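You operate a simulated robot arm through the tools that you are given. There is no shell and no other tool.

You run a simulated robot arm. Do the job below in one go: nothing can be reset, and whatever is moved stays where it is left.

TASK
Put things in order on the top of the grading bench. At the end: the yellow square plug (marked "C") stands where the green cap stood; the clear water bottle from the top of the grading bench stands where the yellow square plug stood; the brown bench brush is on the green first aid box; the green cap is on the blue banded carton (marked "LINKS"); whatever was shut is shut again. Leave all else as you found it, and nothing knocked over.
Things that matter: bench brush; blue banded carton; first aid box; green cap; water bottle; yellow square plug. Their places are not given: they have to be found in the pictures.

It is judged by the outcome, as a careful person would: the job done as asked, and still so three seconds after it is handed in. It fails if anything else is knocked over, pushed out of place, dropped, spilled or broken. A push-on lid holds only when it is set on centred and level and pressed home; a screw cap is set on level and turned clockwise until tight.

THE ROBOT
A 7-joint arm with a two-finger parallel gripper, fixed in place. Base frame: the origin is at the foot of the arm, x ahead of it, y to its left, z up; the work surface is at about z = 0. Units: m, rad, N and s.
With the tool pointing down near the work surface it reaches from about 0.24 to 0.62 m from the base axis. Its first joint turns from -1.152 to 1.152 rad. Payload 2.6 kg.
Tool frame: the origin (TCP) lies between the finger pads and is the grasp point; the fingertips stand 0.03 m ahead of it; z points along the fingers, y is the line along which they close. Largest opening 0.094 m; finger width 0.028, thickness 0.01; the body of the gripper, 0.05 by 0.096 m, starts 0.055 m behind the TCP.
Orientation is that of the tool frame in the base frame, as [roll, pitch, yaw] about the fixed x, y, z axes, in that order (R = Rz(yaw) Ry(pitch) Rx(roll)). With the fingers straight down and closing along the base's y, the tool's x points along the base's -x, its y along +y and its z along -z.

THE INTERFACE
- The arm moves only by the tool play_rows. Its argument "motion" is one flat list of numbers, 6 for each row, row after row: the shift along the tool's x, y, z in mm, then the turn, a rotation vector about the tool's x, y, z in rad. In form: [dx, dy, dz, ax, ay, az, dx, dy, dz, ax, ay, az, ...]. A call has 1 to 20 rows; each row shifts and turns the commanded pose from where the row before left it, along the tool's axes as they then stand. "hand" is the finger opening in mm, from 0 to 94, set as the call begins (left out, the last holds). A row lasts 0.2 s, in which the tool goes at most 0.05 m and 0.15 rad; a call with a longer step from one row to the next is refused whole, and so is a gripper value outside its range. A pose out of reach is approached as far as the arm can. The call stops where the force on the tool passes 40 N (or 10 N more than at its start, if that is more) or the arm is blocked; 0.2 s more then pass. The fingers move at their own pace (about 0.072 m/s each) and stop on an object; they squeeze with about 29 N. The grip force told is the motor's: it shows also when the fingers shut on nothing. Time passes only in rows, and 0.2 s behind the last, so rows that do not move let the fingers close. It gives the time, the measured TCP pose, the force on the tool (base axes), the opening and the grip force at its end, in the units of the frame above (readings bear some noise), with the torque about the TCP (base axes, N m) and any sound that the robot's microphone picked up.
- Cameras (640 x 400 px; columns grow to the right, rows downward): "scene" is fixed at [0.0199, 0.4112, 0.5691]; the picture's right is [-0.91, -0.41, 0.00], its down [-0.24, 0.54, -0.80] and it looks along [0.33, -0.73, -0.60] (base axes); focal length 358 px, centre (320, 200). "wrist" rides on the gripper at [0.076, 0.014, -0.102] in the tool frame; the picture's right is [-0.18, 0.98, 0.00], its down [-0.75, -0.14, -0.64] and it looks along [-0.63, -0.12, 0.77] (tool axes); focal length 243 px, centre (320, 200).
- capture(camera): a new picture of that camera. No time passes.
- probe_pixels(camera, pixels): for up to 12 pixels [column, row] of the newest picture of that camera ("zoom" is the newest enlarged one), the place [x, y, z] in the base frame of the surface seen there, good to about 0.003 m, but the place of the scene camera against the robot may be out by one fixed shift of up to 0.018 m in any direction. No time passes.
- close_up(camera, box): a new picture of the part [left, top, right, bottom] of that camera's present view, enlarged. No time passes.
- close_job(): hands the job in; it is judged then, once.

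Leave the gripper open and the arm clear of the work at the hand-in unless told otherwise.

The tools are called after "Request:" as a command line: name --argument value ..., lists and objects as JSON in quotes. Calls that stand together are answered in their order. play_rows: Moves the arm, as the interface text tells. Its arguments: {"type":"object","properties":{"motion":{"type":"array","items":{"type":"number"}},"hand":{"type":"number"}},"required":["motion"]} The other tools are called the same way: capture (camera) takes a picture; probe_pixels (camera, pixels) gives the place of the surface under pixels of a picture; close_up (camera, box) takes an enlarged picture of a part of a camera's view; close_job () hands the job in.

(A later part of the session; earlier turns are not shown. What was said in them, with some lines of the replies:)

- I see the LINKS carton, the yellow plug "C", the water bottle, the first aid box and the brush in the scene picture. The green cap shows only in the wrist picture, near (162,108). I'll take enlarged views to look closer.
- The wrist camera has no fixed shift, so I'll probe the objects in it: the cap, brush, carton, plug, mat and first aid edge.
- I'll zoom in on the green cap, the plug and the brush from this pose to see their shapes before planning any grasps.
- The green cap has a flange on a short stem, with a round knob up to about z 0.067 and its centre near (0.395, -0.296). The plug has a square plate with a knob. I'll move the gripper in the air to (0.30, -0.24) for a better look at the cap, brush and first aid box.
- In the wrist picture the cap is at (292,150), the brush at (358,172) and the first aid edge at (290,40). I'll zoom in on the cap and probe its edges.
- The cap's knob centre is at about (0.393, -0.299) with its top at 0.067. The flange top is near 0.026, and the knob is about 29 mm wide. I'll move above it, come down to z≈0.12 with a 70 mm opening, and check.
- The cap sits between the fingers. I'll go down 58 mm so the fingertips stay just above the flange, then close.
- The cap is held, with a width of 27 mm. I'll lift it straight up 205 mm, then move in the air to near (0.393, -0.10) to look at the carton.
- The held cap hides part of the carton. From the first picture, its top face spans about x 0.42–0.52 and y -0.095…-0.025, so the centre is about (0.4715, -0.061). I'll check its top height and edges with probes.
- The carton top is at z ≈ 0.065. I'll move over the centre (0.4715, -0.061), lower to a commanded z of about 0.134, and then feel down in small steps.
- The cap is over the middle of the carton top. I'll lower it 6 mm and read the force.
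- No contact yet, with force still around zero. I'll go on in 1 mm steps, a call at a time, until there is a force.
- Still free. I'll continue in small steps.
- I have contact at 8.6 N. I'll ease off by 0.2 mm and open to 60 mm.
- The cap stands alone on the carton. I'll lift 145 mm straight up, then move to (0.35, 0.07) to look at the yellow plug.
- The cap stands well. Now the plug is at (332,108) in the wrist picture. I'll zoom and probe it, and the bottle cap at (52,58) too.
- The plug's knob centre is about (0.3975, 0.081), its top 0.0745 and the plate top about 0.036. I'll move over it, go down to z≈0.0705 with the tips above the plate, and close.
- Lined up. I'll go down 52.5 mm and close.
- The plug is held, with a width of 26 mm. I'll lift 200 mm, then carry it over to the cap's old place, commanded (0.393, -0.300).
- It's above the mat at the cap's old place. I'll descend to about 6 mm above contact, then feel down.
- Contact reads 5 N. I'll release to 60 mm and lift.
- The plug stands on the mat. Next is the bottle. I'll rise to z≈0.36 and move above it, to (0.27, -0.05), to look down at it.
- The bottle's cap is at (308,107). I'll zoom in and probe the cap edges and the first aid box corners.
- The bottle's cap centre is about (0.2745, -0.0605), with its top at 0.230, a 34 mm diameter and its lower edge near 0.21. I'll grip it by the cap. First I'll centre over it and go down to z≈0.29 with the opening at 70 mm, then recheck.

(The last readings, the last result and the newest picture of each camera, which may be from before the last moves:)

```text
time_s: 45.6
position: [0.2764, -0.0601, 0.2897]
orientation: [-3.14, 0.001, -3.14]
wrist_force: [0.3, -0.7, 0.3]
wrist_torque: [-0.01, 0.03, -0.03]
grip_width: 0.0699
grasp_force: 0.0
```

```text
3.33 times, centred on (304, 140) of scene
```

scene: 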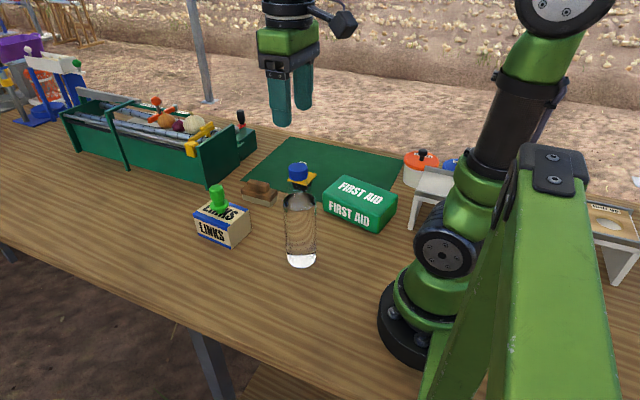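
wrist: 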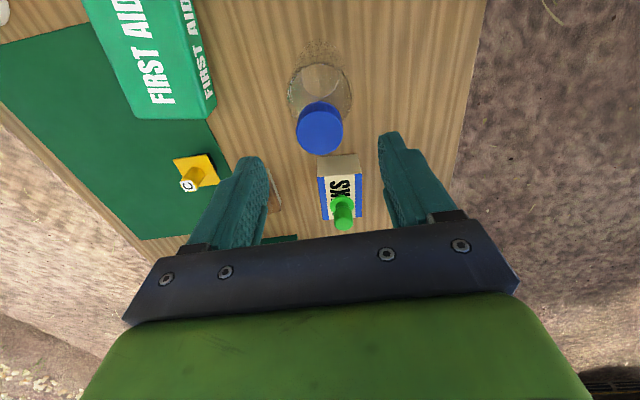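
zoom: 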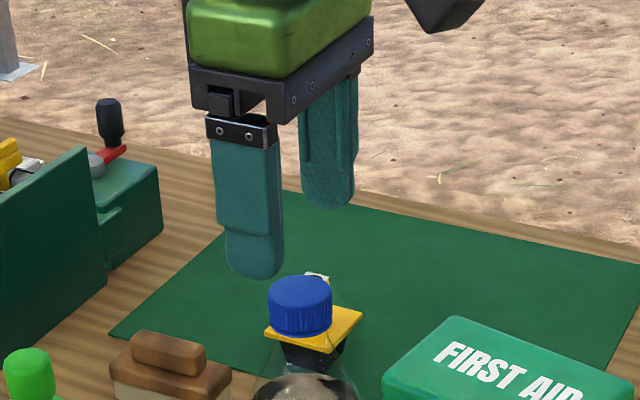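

Request:
close_up --camera "wrist" --box '[280, 95, 360, 165]'

Request:
probe_pixels --camera "wrist" --pixels '[[319, 130], [300, 130], [340, 130], [320, 150], [320, 112], [310, 140], [330, 140], [310, 120], [330, 120]]'

```text
5.71 times, centred on (320, 130) of wrist
```

zoom: 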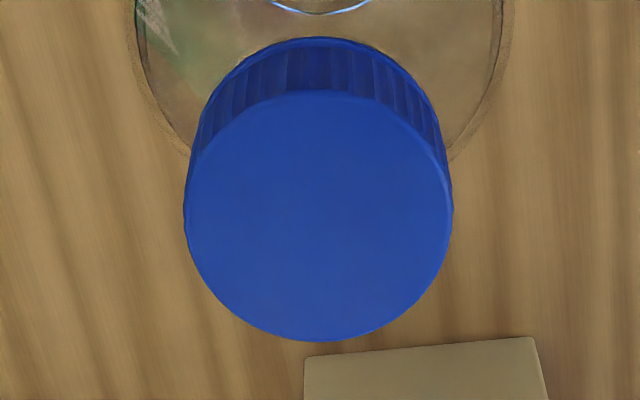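

```text
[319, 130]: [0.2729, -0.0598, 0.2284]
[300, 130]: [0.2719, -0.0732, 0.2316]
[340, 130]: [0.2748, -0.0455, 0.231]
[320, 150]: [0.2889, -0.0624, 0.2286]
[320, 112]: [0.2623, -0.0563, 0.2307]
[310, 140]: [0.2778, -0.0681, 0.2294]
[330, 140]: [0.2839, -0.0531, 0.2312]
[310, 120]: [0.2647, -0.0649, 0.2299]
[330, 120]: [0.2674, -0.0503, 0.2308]
```

The cap is centred at (0.275, -0.060), right under the tool. I'll go down 50 mm so the tips reach the bottom of the cap, then close.

Request:
play_rows --motion '[0, 0, 15, 0, 0, 0, 0, 0, 15, 0, 0, 0, 0, 0, 12, 0, 0, 0, 0, 0, 8, 0, 0, 0, 0, 0, 0, 0, 0, 0]'

Request:
close_up --camera "scene" --box '[240, 100, 368, 220]'

Request:
capture --camera "wrist"

```text
time_s: 46.8
position: [0.2751, -0.0608, 0.2393]
orientation: [-3.14, -0.001, -3.142]
wrist_force: [0.3, 0.8, -0.2]
wrist_torque: [0.03, 0.03, 0.01]
grip_width: 0.07
grasp_force: 0.1
```

```text
3.33 times, centred on (304, 160) of scene
```

zoom: 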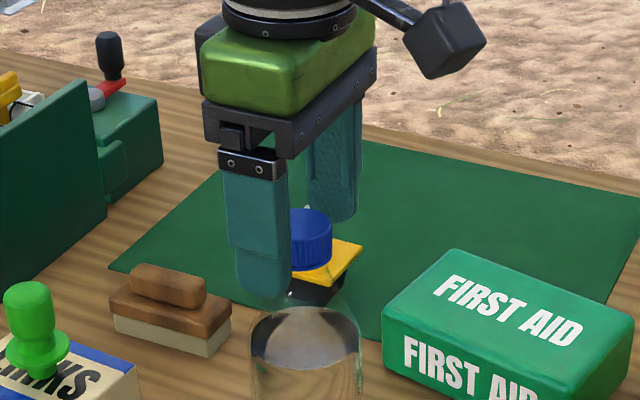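

```text
taken
```

wrist: 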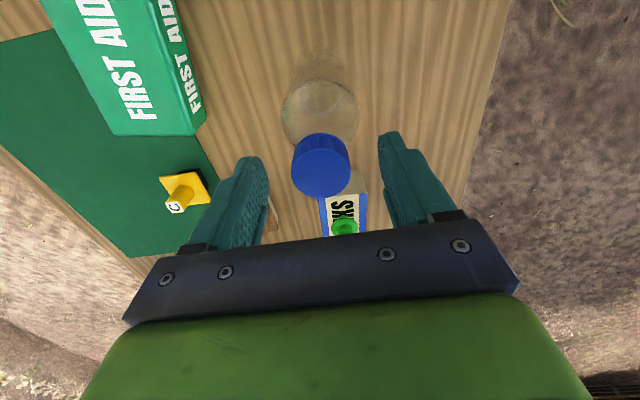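

The position is good. I'll go 2 mm lower for more overlap, then close.

Request:
play_rows --motion '[0, 0, 2, 0, 0, 0, 0, 0, 0, 0, 0, 0]'

Request:
play_rows --motion '[0, 0, 0, 0, 0, 0, 0, 0, 0, 0, 0, 0, 0, 0, 0, 0, 0, 0, 0, 0, 0, 0, 0, 0]' --hand 18

Request:
capture --camera "wrist"

Request:
close_up --camera "scene" --box '[250, 130, 350, 280]'

```text
time_s: 47.4
position: [0.2756, -0.0605, 0.2384]
orientation: [3.141, 0.002, -3.141]
wrist_force: [0.1, -0.2, 0.0]
wrist_torque: [0.0, -0.02, 0.0]
grip_width: 0.07
grasp_force: 0.0
```

```text
time_s: 48.4
position: [0.2749, -0.0604, 0.2379]
orientation: [3.141, 0.0, -3.14]
wrist_force: [-0.9, 0.7, -0.3]
wrist_torque: [0.07, -0.06, 0.0]
grip_width: 0.0333
grasp_force: 29.2
```

```text
taken
```

wrist: 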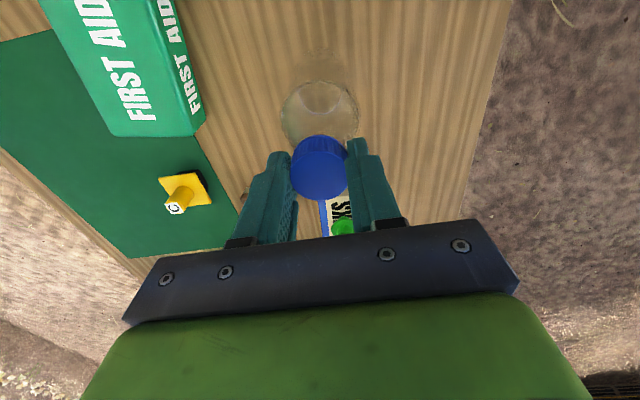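

```text
2.67 times, centred on (300, 205) of scene
```

zoom: 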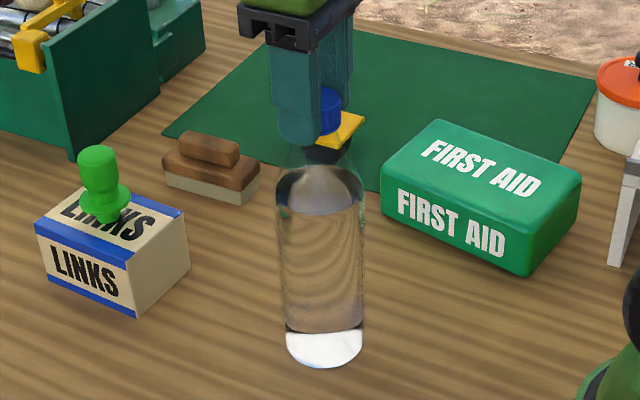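

The cap is gripped, with a width of 33 mm. I'll lift 30 mm slowly and check that the bottle comes along.

Request:
play_rows --motion '[0, 0, -2, 0, 0, 0, 0, 0, -4, 0, 0, 0, 0, 0, -6, 0, 0, 0, 0, 0, -6, 0, 0, 0, 0, 0, -6, 0, 0, 0, 0, 0, -4, 0, 0, 0, 0, 0, -2, 0, 0, 0, 0, 0, 0, 0, 0, 0, 0, 0, 0, 0, 0, 0]'

Request:
close_up --camera "scene" --box '[240, 110, 360, 280]'

```text
time_s: 50.4
position: [0.276, -0.0607, 0.2687]
orientation: [-3.141, 0.001, 3.141]
wrist_force: [-0.6, -0.4, -4.9]
wrist_torque: [-0.03, -0.03, 0.01]
grip_width: 0.033
grasp_force: 28.3
```

```text
2.35 times, centred on (300, 195) of scene
```

zoom: 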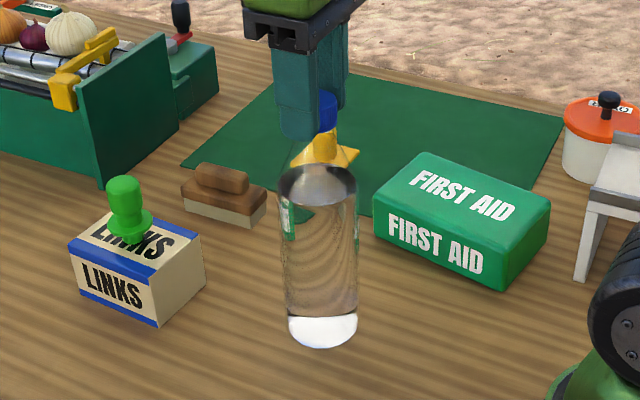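

The bottle is lifted and hangs upright at about 0.5 kg. I'll carry it slowly to the plug's old place, a move of (+123 mm, +141 mm).

Request:
play_rows --motion '[-2.3, 2.6, 0, 0, 0, 0, -5, 5.7, 0, 0, 0, 0, -8, 9.2, 0, 0, 0, 0, -10, 11.5, 0, 0, 0, 0, -10, 11.5, 0, 0, 0, 0, -10, 11.5, 0, 0, 0, 0, -10, 11.5, 0, 0, 0, 0, -10, 11.5, 0, 0, 0, 0, -10, 11.5, 0, 0, 0, 0, -10, 11.5, 0, 0, 0, 0, -10, 11.5, 0, 0, 0, 0, -10, 11.5, 0, 0, 0, 0, -8, 9.2, 0, 0, 0, 0, -6, 6.5, 0, 0, 0, 0, -3, 3.4, 0, 0, 0, 0, -1, 1.1, 0, 0, 0, 0, 0, 0, 0, 0, 0, 0, 0, 0, 0, 0, 0, 0]'

Request:
capture --camera "scene"

Request:
capture --camera "wrist"

```text
time_s: 54.2
position: [0.399, 0.0807, 0.2673]
orientation: [-3.141, 0.001, -3.141]
wrist_force: [0.5, 0.8, -5.2]
wrist_torque: [0.0, 0.0, -0.03]
grip_width: 0.0332
grasp_force: 29.0
```

```text
taken
```

scene: 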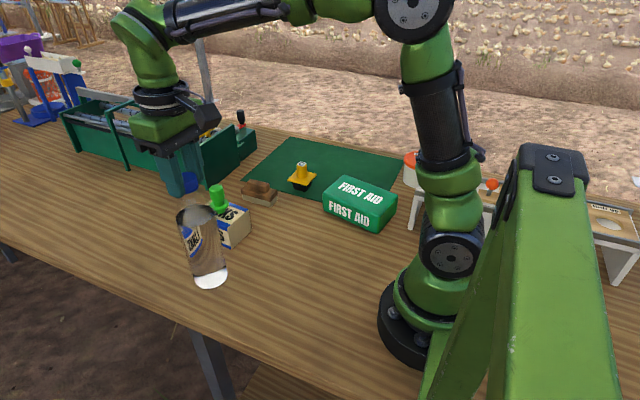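

```text
taken
```

wrist: 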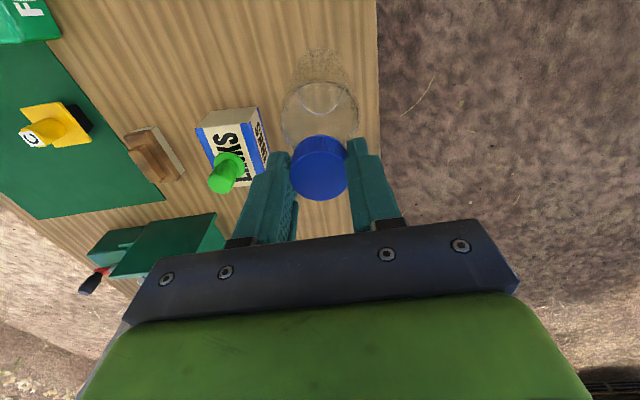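

The bottle is over the plug's old spot. The measured (0.399, 0.081) matches where I gripped the plug. I'll lower 26 mm, then feel down.

Request:
play_rows --motion '[0, 0, 3, 0, 0, 0, 0, 0, 6, 0, 0, 0, 0, 0, 6, 0, 0, 0, 0, 0, 6, 0, 0, 0, 0, 0, 4, 0, 0, 0, 0, 0, 2, 0, 0, 0, 0, 0, 0, 0, 0, 0]'

Request:
play_rows --motion '[0, 0, 1, 0, 0, 0, 0, 0, 0, 0, 0, 0]'

Request:
play_rows --motion '[0, 0, 1, 0, 0, 0, 0, 0, 0, 0, 0, 0]'

```text
time_s: 55.8
position: [0.3992, 0.0806, 0.2413]
orientation: [3.141, 0.0, -3.141]
wrist_force: [-0.7, -0.8, -4.9]
wrist_torque: [-0.02, -0.01, 0.02]
grip_width: 0.0332
grasp_force: 29.4
```

```text
time_s: 56.4
position: [0.3995, 0.0812, 0.2407]
orientation: [-3.141, 0.0, 3.141]
wrist_force: [0.0, -0.4, -5.6]
wrist_torque: [-0.03, -0.05, -0.05]
grip_width: 0.0332
grasp_force: 28.6
```

```text
time_s: 57.0
position: [0.398, 0.0797, 0.2396]
orientation: [3.141, 0.0, 3.141]
wrist_force: [-0.9, -0.3, -5.5]
wrist_torque: [0.01, 0.01, -0.01]
grip_width: 0.0332
grasp_force: 28.5
```

Request:
play_rows --motion '[0, 0, 1, 0, 0, 0, 0, 0, 0, 0, 0, 0]'

Request:
play_rows --motion '[0, 0, 0.6, 0, 0, 0, 0, 0, 0, 0, 0, 0]'

```text
time_s: 57.6
position: [0.3979, 0.0809, 0.2382]
orientation: [-3.141, 0.002, 3.141]
wrist_force: [-3.2, -1.9, 6.9]
wrist_torque: [-0.14, 0.8, 0.03]
grip_width: 0.0331
grasp_force: 28.9
```

```text
time_s: 58.2
position: [0.3986, 0.0806, 0.2372]
orientation: [3.139, 0.001, 3.141]
wrist_force: [-4.9, 0.3, 15.7]
wrist_torque: [-0.02, 0.56, -0.05]
grip_width: 0.0328
grasp_force: 29.3
```

The bottle is standing on the bench, with 16 N pressing. I'll back off 0.5 mm and open to 60 mm.

Request:
play_rows --motion '[0, 0, -0.5, 0, 0, 0, 0, 0, 0, 0, 0, 0]'

Request:
play_rows --motion '[0, 0, 0, 0, 0, 0, 0, 0, 0, 0, 0, 0, 0, 0, 0, 0, 0, 0, 0, 0, 0, 0, 0, 0]' --hand 60

Request:
capture --camera "wrist"

Request:
capture --camera "scene"

```text
time_s: 58.8
position: [0.3991, 0.0806, 0.2381]
orientation: [3.141, 0.002, -3.141]
wrist_force: [-0.3, -0.4, 13.5]
wrist_torque: [0.05, -0.18, 0.02]
grip_width: 0.0333
grasp_force: 29.5
```

```text
time_s: 59.8
position: [0.399, 0.0808, 0.2379]
orientation: [-3.14, 0.001, -3.141]
wrist_force: [-0.5, 0.3, 0.1]
wrist_torque: [-0.03, -0.03, 0.0]
grip_width: 0.0597
grasp_force: 0.0
```

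```text
taken
```

wrist: 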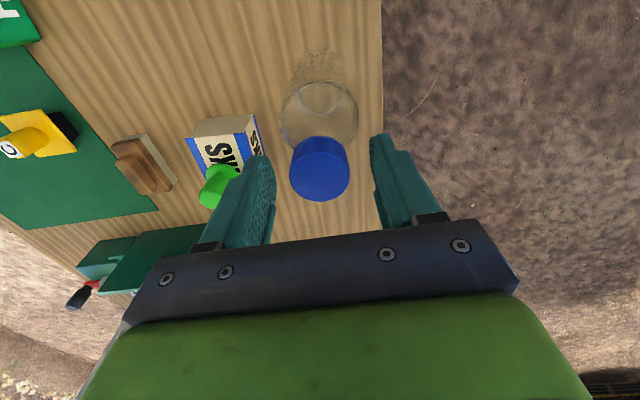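

```text
taken
```

scene: 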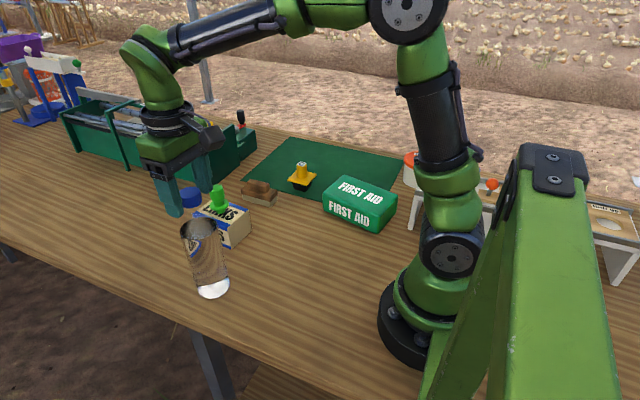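

The bottle stands free. I'll rise 120 mm first, then move over toward the brush, to (0.395, -0.19), and look.

Request:
play_rows --motion '[0, 0, -5, 0, 0, 0, 0, 0, -15, 0, 0, 0, 0, 0, -25, 0, 0, 0, 0, 0, -25, 0, 0, 0, 0, 0, -25, 0, 0, 0, 0, 0, -25, 0, 0, 0, 0, -14, 0, 0, 0, 0, 0, -25, 0, 0, 0, 0, 0, -25, 0, 0, 0, 0, 0, -25, 0, 0, 0, 0, 0, -25, 0, 0, 0, 0, 0, -25, 0, 0, 0, 0, 0, -25, 0, 0, 0, 0, 0, -25, 0, 0, 0, 0, 0, -25, 0, 0, 0, 0, 0, -25, 0, 0, 0, 0, 0, -20, 0, 0, 0, 0, 0, -10, 0, 0, 0, 0, 0, 0, 0, 0, 0, 0]'

Request:
capture --camera "wrist"

Request:
capture --camera "scene"

```text
time_s: 63.8
position: [0.3994, -0.189, 0.3576]
orientation: [-3.141, 0.0, -3.14]
wrist_force: [0.1, -0.2, -0.1]
wrist_torque: [-0.01, 0.02, -0.05]
grip_width: 0.06
grasp_force: 0.1
```

```text
taken
```

wrist: 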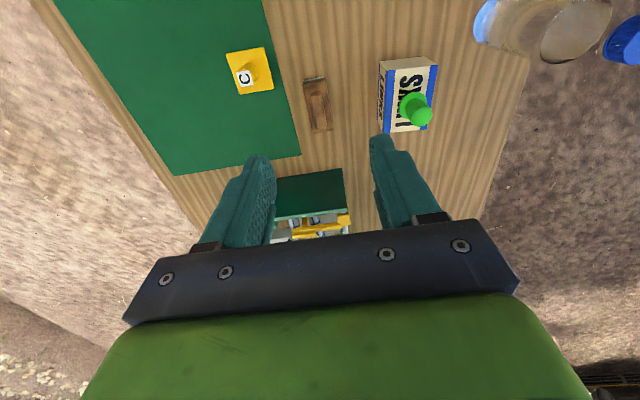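

```text
taken
```

scene: 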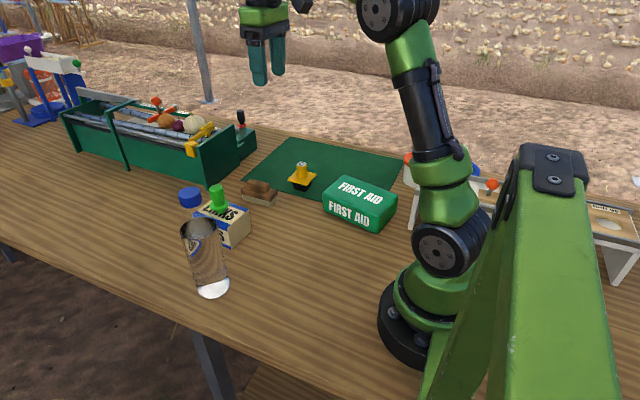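

The bottle stands upright, and the plug and cap are fine. I'll zoom in on the brush at (317,104) and probe its block and handle edges.

Request:
close_up --camera "wrist" --box '[280, 70, 360, 140]'

Request:
probe_pixels --camera "zoom" --pixels '[[320, 150], [320, 200], [320, 250], [250, 120], [240, 80], [370, 80], [300, 330], [410, 320], [350, 230], [300, 260], [380, 250], [260, 200]]'

```text
5.71 times, centred on (320, 105) of wrist
```

zoom: 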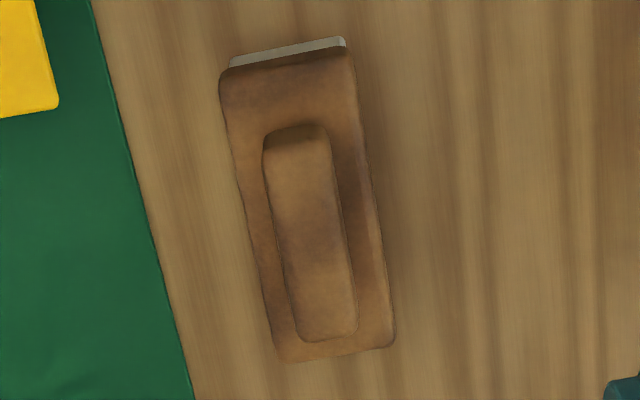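

```text
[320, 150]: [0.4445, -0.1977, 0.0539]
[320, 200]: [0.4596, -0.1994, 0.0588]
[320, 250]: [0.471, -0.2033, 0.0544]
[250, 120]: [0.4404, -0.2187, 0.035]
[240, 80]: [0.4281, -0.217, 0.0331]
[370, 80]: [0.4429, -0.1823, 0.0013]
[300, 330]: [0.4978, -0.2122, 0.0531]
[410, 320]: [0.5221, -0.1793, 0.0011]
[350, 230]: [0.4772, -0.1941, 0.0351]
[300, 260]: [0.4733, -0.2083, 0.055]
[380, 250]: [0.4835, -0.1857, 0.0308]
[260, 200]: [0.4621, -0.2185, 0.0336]
```

Request:
probe_pixels --camera "zoom" --pixels '[[229, 84], [347, 60], [389, 338], [284, 354], [270, 148], [326, 140], [352, 325], [298, 332], [245, 180], [364, 160], [270, 300], [382, 290]]'

```text
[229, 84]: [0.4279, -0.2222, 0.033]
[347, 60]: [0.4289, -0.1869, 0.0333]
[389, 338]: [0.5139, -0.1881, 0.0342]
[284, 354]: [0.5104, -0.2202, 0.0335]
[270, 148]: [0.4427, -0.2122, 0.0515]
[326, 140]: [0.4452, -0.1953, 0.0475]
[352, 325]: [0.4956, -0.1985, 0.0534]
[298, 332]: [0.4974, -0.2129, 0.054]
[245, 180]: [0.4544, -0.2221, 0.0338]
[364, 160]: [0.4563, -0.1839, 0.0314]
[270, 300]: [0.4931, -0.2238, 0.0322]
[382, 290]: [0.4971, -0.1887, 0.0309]
```

The brush block is about 88×37 mm, centred at (0.4675, -0.205) and lined up with the base x axis. Next I'll measure the whole first aid box in the scene camera, using the plug and cap to calibrate its fixed shift.

Request:
close_up --camera "scene" --box '[310, 160, 410, 240]'

Request:
probe_pixels --camera "zoom" --pixels '[[200, 110], [110, 210], [420, 300], [500, 210], [300, 200], [220, 100], [490, 200], [110, 230], [420, 320], [300, 150], [350, 250], [150, 200]]'

Request:
probe_pixels --camera "scene" --pixels '[[302, 166], [217, 189], [190, 191], [289, 182], [316, 180], [240, 235], [245, 209]]'

```text
5.00 times, centred on (360, 200) of scene
```

zoom: 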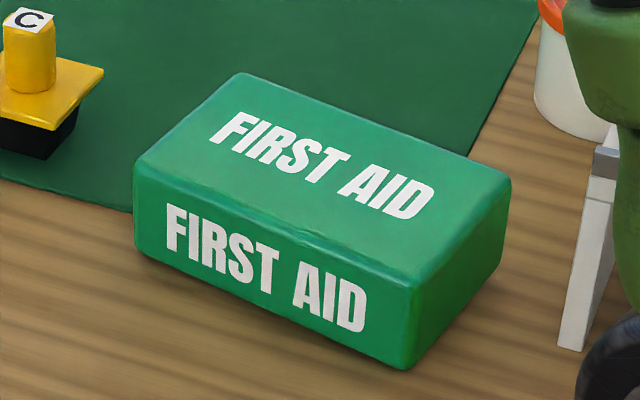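

```text
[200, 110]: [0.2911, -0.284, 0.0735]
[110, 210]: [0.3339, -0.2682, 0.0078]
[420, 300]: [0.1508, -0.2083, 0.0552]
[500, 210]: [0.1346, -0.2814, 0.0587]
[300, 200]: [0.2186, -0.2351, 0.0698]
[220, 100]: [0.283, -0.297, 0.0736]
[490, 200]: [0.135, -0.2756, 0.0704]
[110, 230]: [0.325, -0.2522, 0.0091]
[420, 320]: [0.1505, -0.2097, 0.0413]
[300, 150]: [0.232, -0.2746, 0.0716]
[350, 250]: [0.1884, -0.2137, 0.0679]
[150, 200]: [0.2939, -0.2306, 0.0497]
```

```text
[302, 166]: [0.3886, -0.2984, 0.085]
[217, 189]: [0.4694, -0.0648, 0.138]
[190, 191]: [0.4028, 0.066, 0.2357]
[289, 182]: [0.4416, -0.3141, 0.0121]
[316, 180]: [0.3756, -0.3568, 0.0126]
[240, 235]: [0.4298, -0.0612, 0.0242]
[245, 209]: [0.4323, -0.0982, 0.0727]
```

The first aid box's top is about 150×93 mm, centred near (0.218, -0.256), at z≈0.063 and turned about -12°. I'll also check how near the pot and the white stand on the right are.

Request:
probe_pixels --camera "scene" --pixels '[[411, 160], [408, 175], [412, 205], [413, 228], [490, 184], [405, 180]]'

```text
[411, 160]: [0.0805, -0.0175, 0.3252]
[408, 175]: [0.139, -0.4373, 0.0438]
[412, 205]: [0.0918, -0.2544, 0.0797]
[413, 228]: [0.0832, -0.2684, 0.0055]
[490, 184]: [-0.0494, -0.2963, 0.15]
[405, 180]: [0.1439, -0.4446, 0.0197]
```

The stand is at x<0.09 and the pot at y<-0.43, so both are clear. Now I'll move over the brush, go down to z≈0.108 with the opening at 70 mm, and look.

Request:
play_rows --motion '[-17.3, -4.25, 0, 0, 0, 0, -17.3, -4.25, 0, 0, 0, 0, -17.3, -4.25, 0, 0, 0, 0, -17.3, -4.25, 0, 0, 0, 0, 0, 0, 25, 0, 0, 0, 0, 0, 25, 0, 0, 0, 0, 0, 25, 0, 0, 0, 0, 0, 25, 0, 0, 0, 0, 0, 25, 0, 0, 0, 0, 0, 25, 0, 0, 0, 0, 0, 25, 0, 0, 0, 0, 0, 25, 0, 0, 0, 0, 0, 25, 0, 0, 0, 0, 0, 25, 0, 0, 0, 0, 0, 0, 0, 0, 0]' --hand 70

Request:
capture --camera "wrist"

Request:
close_up --camera "scene" --box '[200, 110, 328, 230]'

```text
time_s: 67.0
position: [0.4673, -0.2035, 0.1065]
orientation: [-3.14, 0.0, -3.141]
wrist_force: [0.1, -0.7, -0.3]
wrist_torque: [0.03, 0.0, 0.01]
grip_width: 0.0697
grasp_force: 0.2
```

```text
taken
```

wrist: 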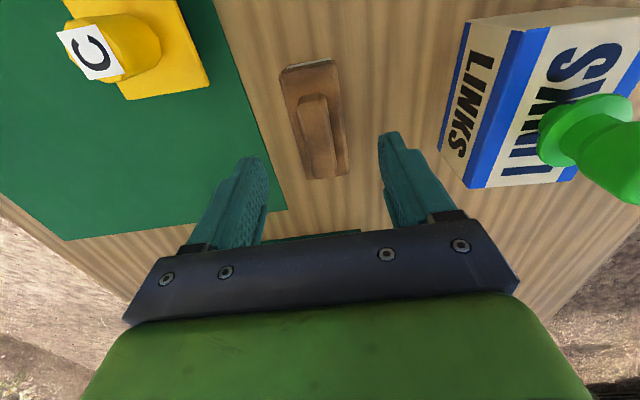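

```text
3.33 times, centred on (264, 170) of scene
```

zoom: 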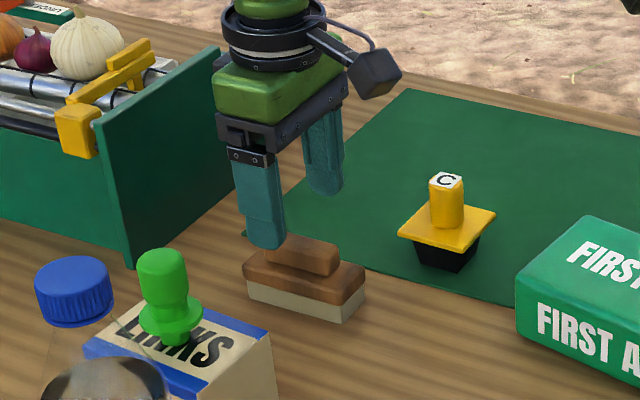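

The fingers straddle the brush. I'll shift 1.5 mm toward its centre, go down to z≈0.045, and close.

Request:
play_rows --motion '[0, -1.5, 20, 0, 0, 0, 0, 0, 20, 0, 0, 0, 0, 0, 14, 0, 0, 0, 0, 0, 8, 0, 0, 0, 0, 0, 0, 0, 0, 0]'

Request:
play_rows --motion '[0, 0, 0, 0, 0, 0, 0, 0, 0, 0, 0, 0, 0, 0, 0, 0, 0, 0, 0, 0, 0, 0, 0, 0]' --hand 20

Request:
capture --camera "wrist"

Request:
close_up --camera "scene" --box '[200, 130, 328, 230]'

```text
time_s: 68.2
position: [0.4665, -0.2069, 0.0465]
orientation: [3.141, 0.001, -3.141]
wrist_force: [-0.5, -0.1, 0.1]
wrist_torque: [0.01, 0.02, -0.01]
grip_width: 0.0702
grasp_force: 0.0
```

```text
time_s: 69.2
position: [0.4665, -0.2066, 0.0465]
orientation: [-3.141, -0.002, -3.141]
wrist_force: [0.3, -0.2, 0.5]
wrist_torque: [0.0, -0.01, 0.01]
grip_width: 0.0392
grasp_force: 29.3
```

```text
taken
```

wrist: 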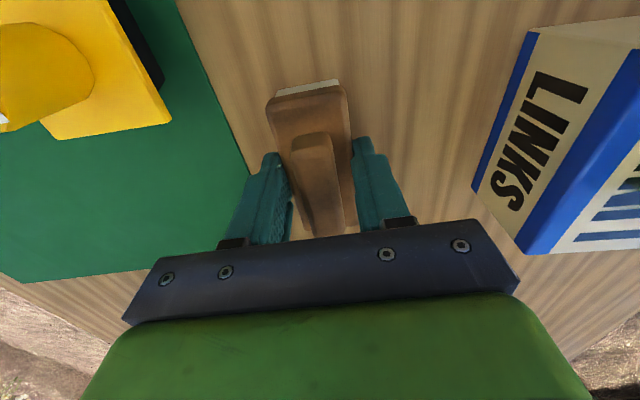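

```text
4.00 times, centred on (264, 180) of scene
```

zoom: 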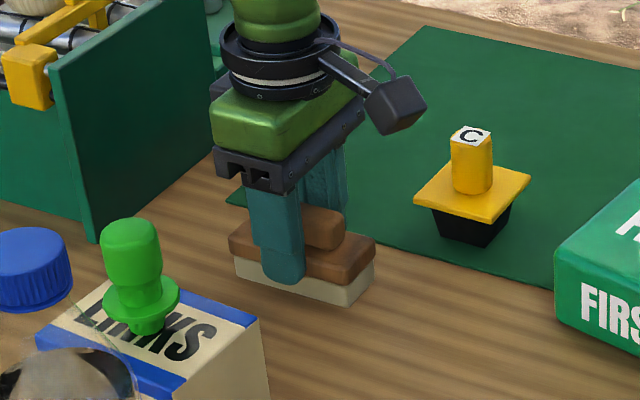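

The brush is held, with a width of 39 mm. I'll lift it 160 mm and carry it over to above the first aid box.

Request:
play_rows --motion '[0, 0, -5, 0, 0, 0, 0, 0, -15, 0, 0, 0, 0, 0, -20, 0, 0, 0, 0, 0, -25, 0, 0, 0, 0, 0, -25, 0, 0, 0, 0, 0, -25, 0, 0, 0, 0, 0, -25, 0, 0, 0, 0, 0, -20, 0, 0, 0, 0, 0, 0, 0, 0, 0]'

Request:
play_rows --motion '[12, -2.4, 0, 0, 0, 0, 20, -4, 0, 0, 0, 0, 22, -4.3, 0, 0, 0, 0, 22, -4.3, 0, 0, 0, 0, 22, -4.3, 0, 0, 0, 0, 22, -4.3, 0, 0, 0, 0, 22, -4.3, 0, 0, 0, 0, 22, -4.3, 0, 0, 0, 0, 22, -4.3, 0, 0, 0, 0, 22, -4.3, 0, 0, 0, 0, 20, -4, 0, 0, 0, 0, 13, -3, 0, 0, 0, 0, 8, -1.5, 0, 0, 0, 0, 0, 0, 0, 0, 0, 0, 0, 0, 0, 0, 0, 0]'

Request:
capture --camera "wrist"

Request:
capture --camera "scene"

```text
time_s: 71.2
position: [0.4677, -0.2055, 0.2053]
orientation: [-3.141, -0.002, 3.141]
wrist_force: [-0.8, 0.7, -0.3]
wrist_torque: [-0.03, 0.03, 0.0]
grip_width: 0.0395
grasp_force: 29.3
```

```text
time_s: 74.4
position: [0.2189, -0.2556, 0.2076]
orientation: [-3.141, 0.001, -3.141]
wrist_force: [0.4, -0.2, -0.5]
wrist_torque: [0.04, -0.02, -0.02]
grip_width: 0.0392
grasp_force: 29.2
```

```text
taken
```

wrist: 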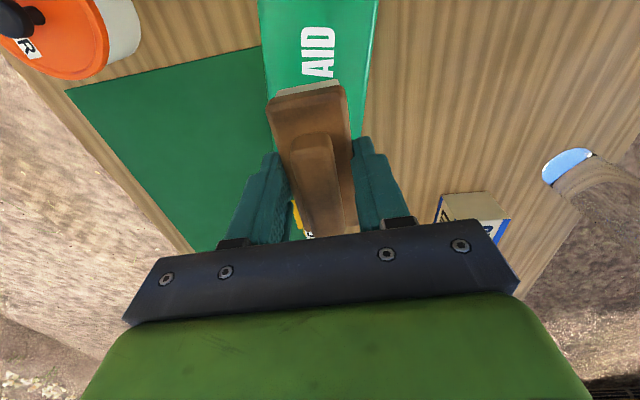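

```text
taken
```

scene: 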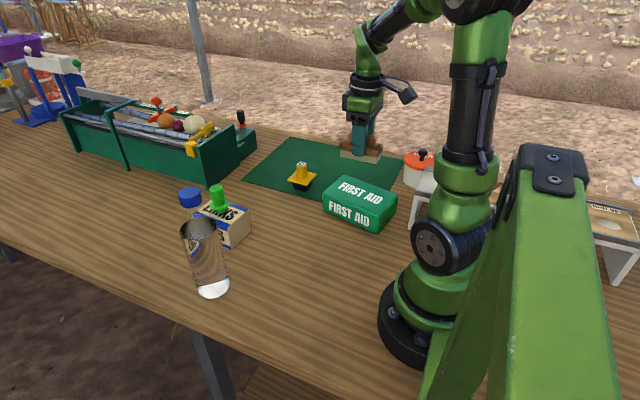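

The brush is over the box. I'll descend to about 7 mm above its top and look.

Request:
play_rows --motion '[0, 0, 12, 0, 0, 0, 0, 0, 20, 0, 0, 0, 0, 0, 20, 0, 0, 0, 0, 0, 20, 0, 0, 0, 0, 0, 12, 0, 0, 0, 0, 0, 5, 0, 0, 0, 0, 0, 0, 0, 0, 0]'

Request:
capture --camera "wrist"

Request:
close_up --camera "scene" --box '[300, 120, 428, 240]'

```text
time_s: 76.0
position: [0.2194, -0.2562, 0.1184]
orientation: [3.141, 0.0, -3.142]
wrist_force: [0.2, -0.5, -0.8]
wrist_torque: [0.0, 0.0, 0.0]
grip_width: 0.039
grasp_force: 29.2
```

```text
taken
```

wrist: 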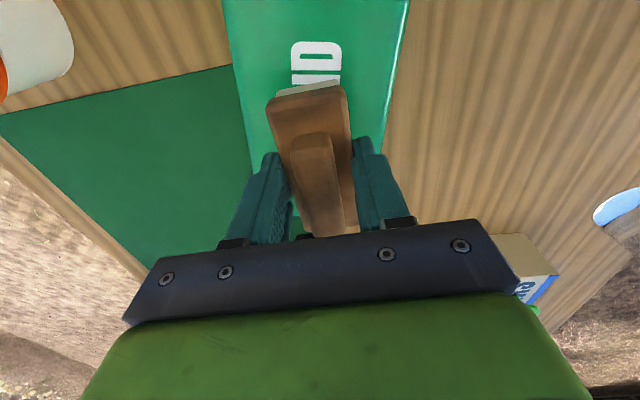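

```text
3.33 times, centred on (364, 180) of scene
```

zoom: 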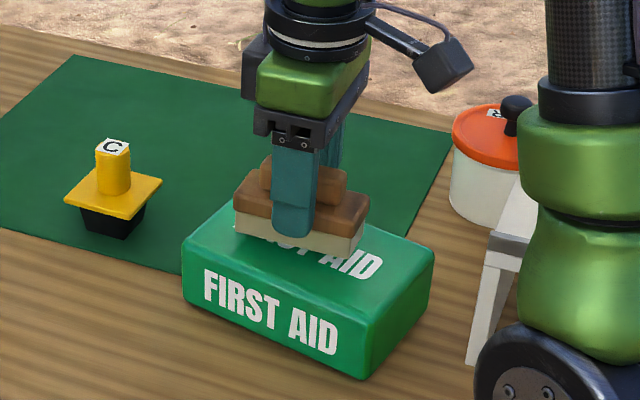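

It's well centred. I'll feel down in small steps.

Request:
play_rows --motion '[0, 0, 3, 0, 0, 0, 0, 0, 2, 0, 0, 0, 0, 0, 1, 0, 0, 0, 0, 0, 0, 0, 0, 0]'

Request:
play_rows --motion '[0, 0, 1, 0, 0, 0, 0, 0, 0, 0, 0, 0]'

Request:
play_rows --motion '[0, 0, 1, 0, 0, 0, 0, 0, 0, 0, 0, 0]'

```text
time_s: 77.0
position: [0.2194, -0.2568, 0.11]
orientation: [-3.141, 0.0, 3.141]
wrist_force: [-0.4, 0.8, -0.4]
wrist_torque: [0.02, -0.02, -0.02]
grip_width: 0.039
grasp_force: 28.9
```

```text
time_s: 77.6
position: [0.2193, -0.2556, 0.1098]
orientation: [3.14, 0.0, -3.141]
wrist_force: [-0.1, 0.1, -0.5]
wrist_torque: [0.0, -0.05, -0.02]
grip_width: 0.0393
grasp_force: 28.7
```

```text
time_s: 78.2
position: [0.2187, -0.2555, 0.1091]
orientation: [-3.14, -0.001, 3.14]
wrist_force: [-0.7, -0.7, 2.8]
wrist_torque: [-0.12, 0.04, -0.01]
grip_width: 0.039
grasp_force: 28.8
```

Request:
play_rows --motion '[0, 0, 0.4, 0, 0, 0, 0, 0, 0, 0, 0, 0]'

Request:
play_rows --motion '[0, 0, 0, 0, 0, 0, 0, 0, 0, 0, 0, 0, 0, 0, 0, 0, 0, 0, 0, 0, 0, 0, 0, 0]' --hand 70

Request:
close_up --camera "scene" --box '[300, 120, 428, 240]'

```text
time_s: 78.8
position: [0.2195, -0.2564, 0.1104]
orientation: [-3.14, 0.002, 3.141]
wrist_force: [-0.1, -2.2, 7.4]
wrist_torque: [-0.23, 0.05, 0.03]
grip_width: 0.0392
grasp_force: 28.7
```

```text
time_s: 79.8
position: [0.2186, -0.2553, 0.1092]
orientation: [3.141, -0.001, -3.141]
wrist_force: [-0.3, -0.8, -0.5]
wrist_torque: [0.02, -0.01, 0.02]
grip_width: 0.07
grasp_force: 0.0
```

```text
3.33 times, centred on (364, 180) of scene
```

zoom: 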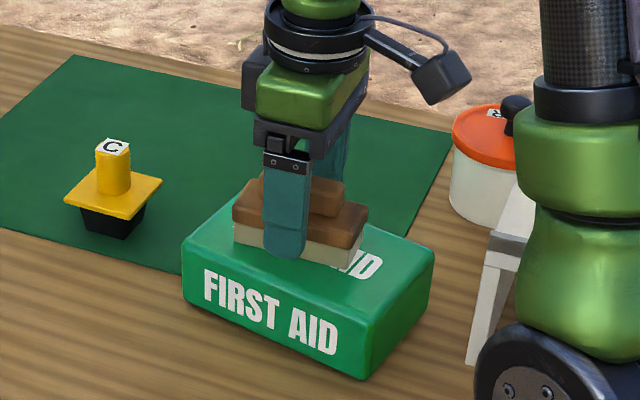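

The brush rests on the box and is released. I'll lift straight up 190 mm, then move the arm out to a clear spot and look over everything.

Request:
play_rows --motion '[0, 0, -5, 0, 0, 0, 0, 0, -15, 0, 0, 0, 0, 0, -25, 0, 0, 0, 0, 0, -25, 0, 0, 0, 0, 0, -25, 0, 0, 0, 0, 0, -25, 0, 0, 0, 0, 0, -25, 0, 0, 0, 0, 0, -25, 0, 0, 0, 0, 0, -20, 0, 0, 0, -15, 10, 0, 0, 0, 0, -20, 15, 0, 0, 0, 0, -20, 15, 0, 0, 0, 0, -20, 15, 0, 0, 0, 0, -20, 15, 0, 0, 0, 0, -10, 10, 0, 0, 0, 0, 0, 0, 0, 0, 0, 0]'

Request:
capture --camera "scene"

Request:
capture --camera "wrist"

Request:
close_up --camera "scene" --box '[160, 130, 420, 310]'

```text
time_s: 83.2
position: [0.3246, -0.1767, 0.2994]
orientation: [3.141, -0.001, 3.141]
wrist_force: [0.0, 0.0, -0.2]
wrist_torque: [0.02, -0.04, 0.0]
grip_width: 0.0701
grasp_force: 0.1
```

```text
taken
```

scene: 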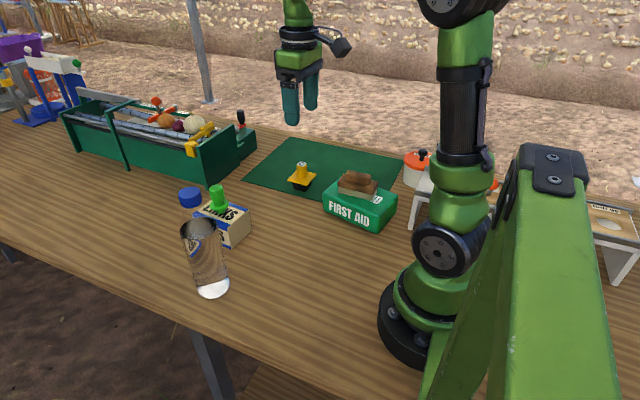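

```text
taken
```

wrist: 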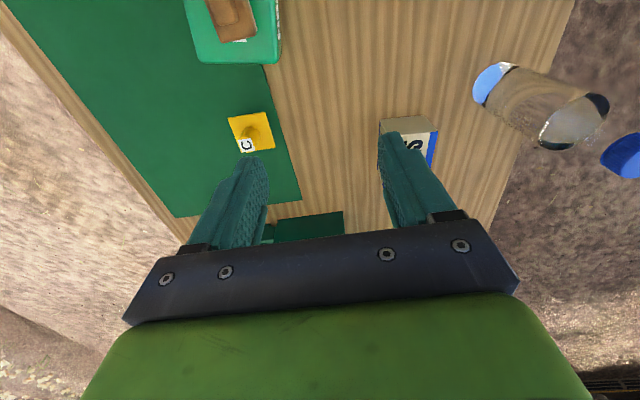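

```text
2.22 times, centred on (290, 220) of scene
```

zoom: 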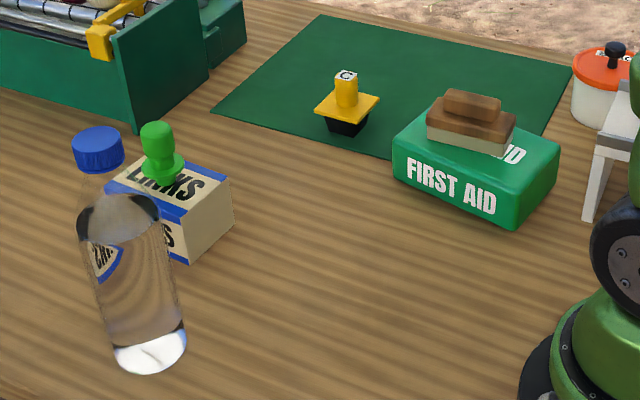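

Everything looks right: the cap is on the carton, the plug is on the mat, the bottle is upright and the brush is on the box. I'll check the plug's position with a probe before handing in.

Request:
probe_pixels --camera "wrist" --pixels '[[247, 147], [230, 118], [270, 113], [273, 149], [237, 150]]'

Request:
probe_pixels --camera "scene" --pixels '[[189, 190], [189, 196], [210, 290], [218, 187], [204, 260]]'

```text
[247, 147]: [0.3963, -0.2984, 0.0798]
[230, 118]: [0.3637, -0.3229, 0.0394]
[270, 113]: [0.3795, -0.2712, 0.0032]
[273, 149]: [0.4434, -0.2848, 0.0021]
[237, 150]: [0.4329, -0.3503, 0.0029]
```

```text
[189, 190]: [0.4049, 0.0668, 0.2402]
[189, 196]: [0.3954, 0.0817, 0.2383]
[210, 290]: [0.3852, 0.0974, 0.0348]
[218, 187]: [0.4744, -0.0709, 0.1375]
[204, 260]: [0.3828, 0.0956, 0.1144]
```

The plug is centred at about (0.395, -0.298), where the cap stood. The bottle is at about (0.398, 0.081), where the plug stood. The gripper is open and the arm is clear, so I'm handing in the job.

Request:
close_job

```text
The job is handed in.
```

The job is handed in, and all four moves came out as asked. The last pictures show nothing knocked over or pushed out of place.

- **Green cap:** it stands in the middle of the top of the blue banded LINKS carton.
- **Yellow square plug (C):** it stands on the mat where the green cap was, within about 2 mm.
- **Water bottle:** it stands upright where the plug was, with its blue cap still on.
- **Brown bench brush:** it lies in the middle of the top of the first aid box, turned about 12° from the box's edges.

Nothing shut was opened, so nothing had to be shut again. The gripper is open and the arm is clear of the work.
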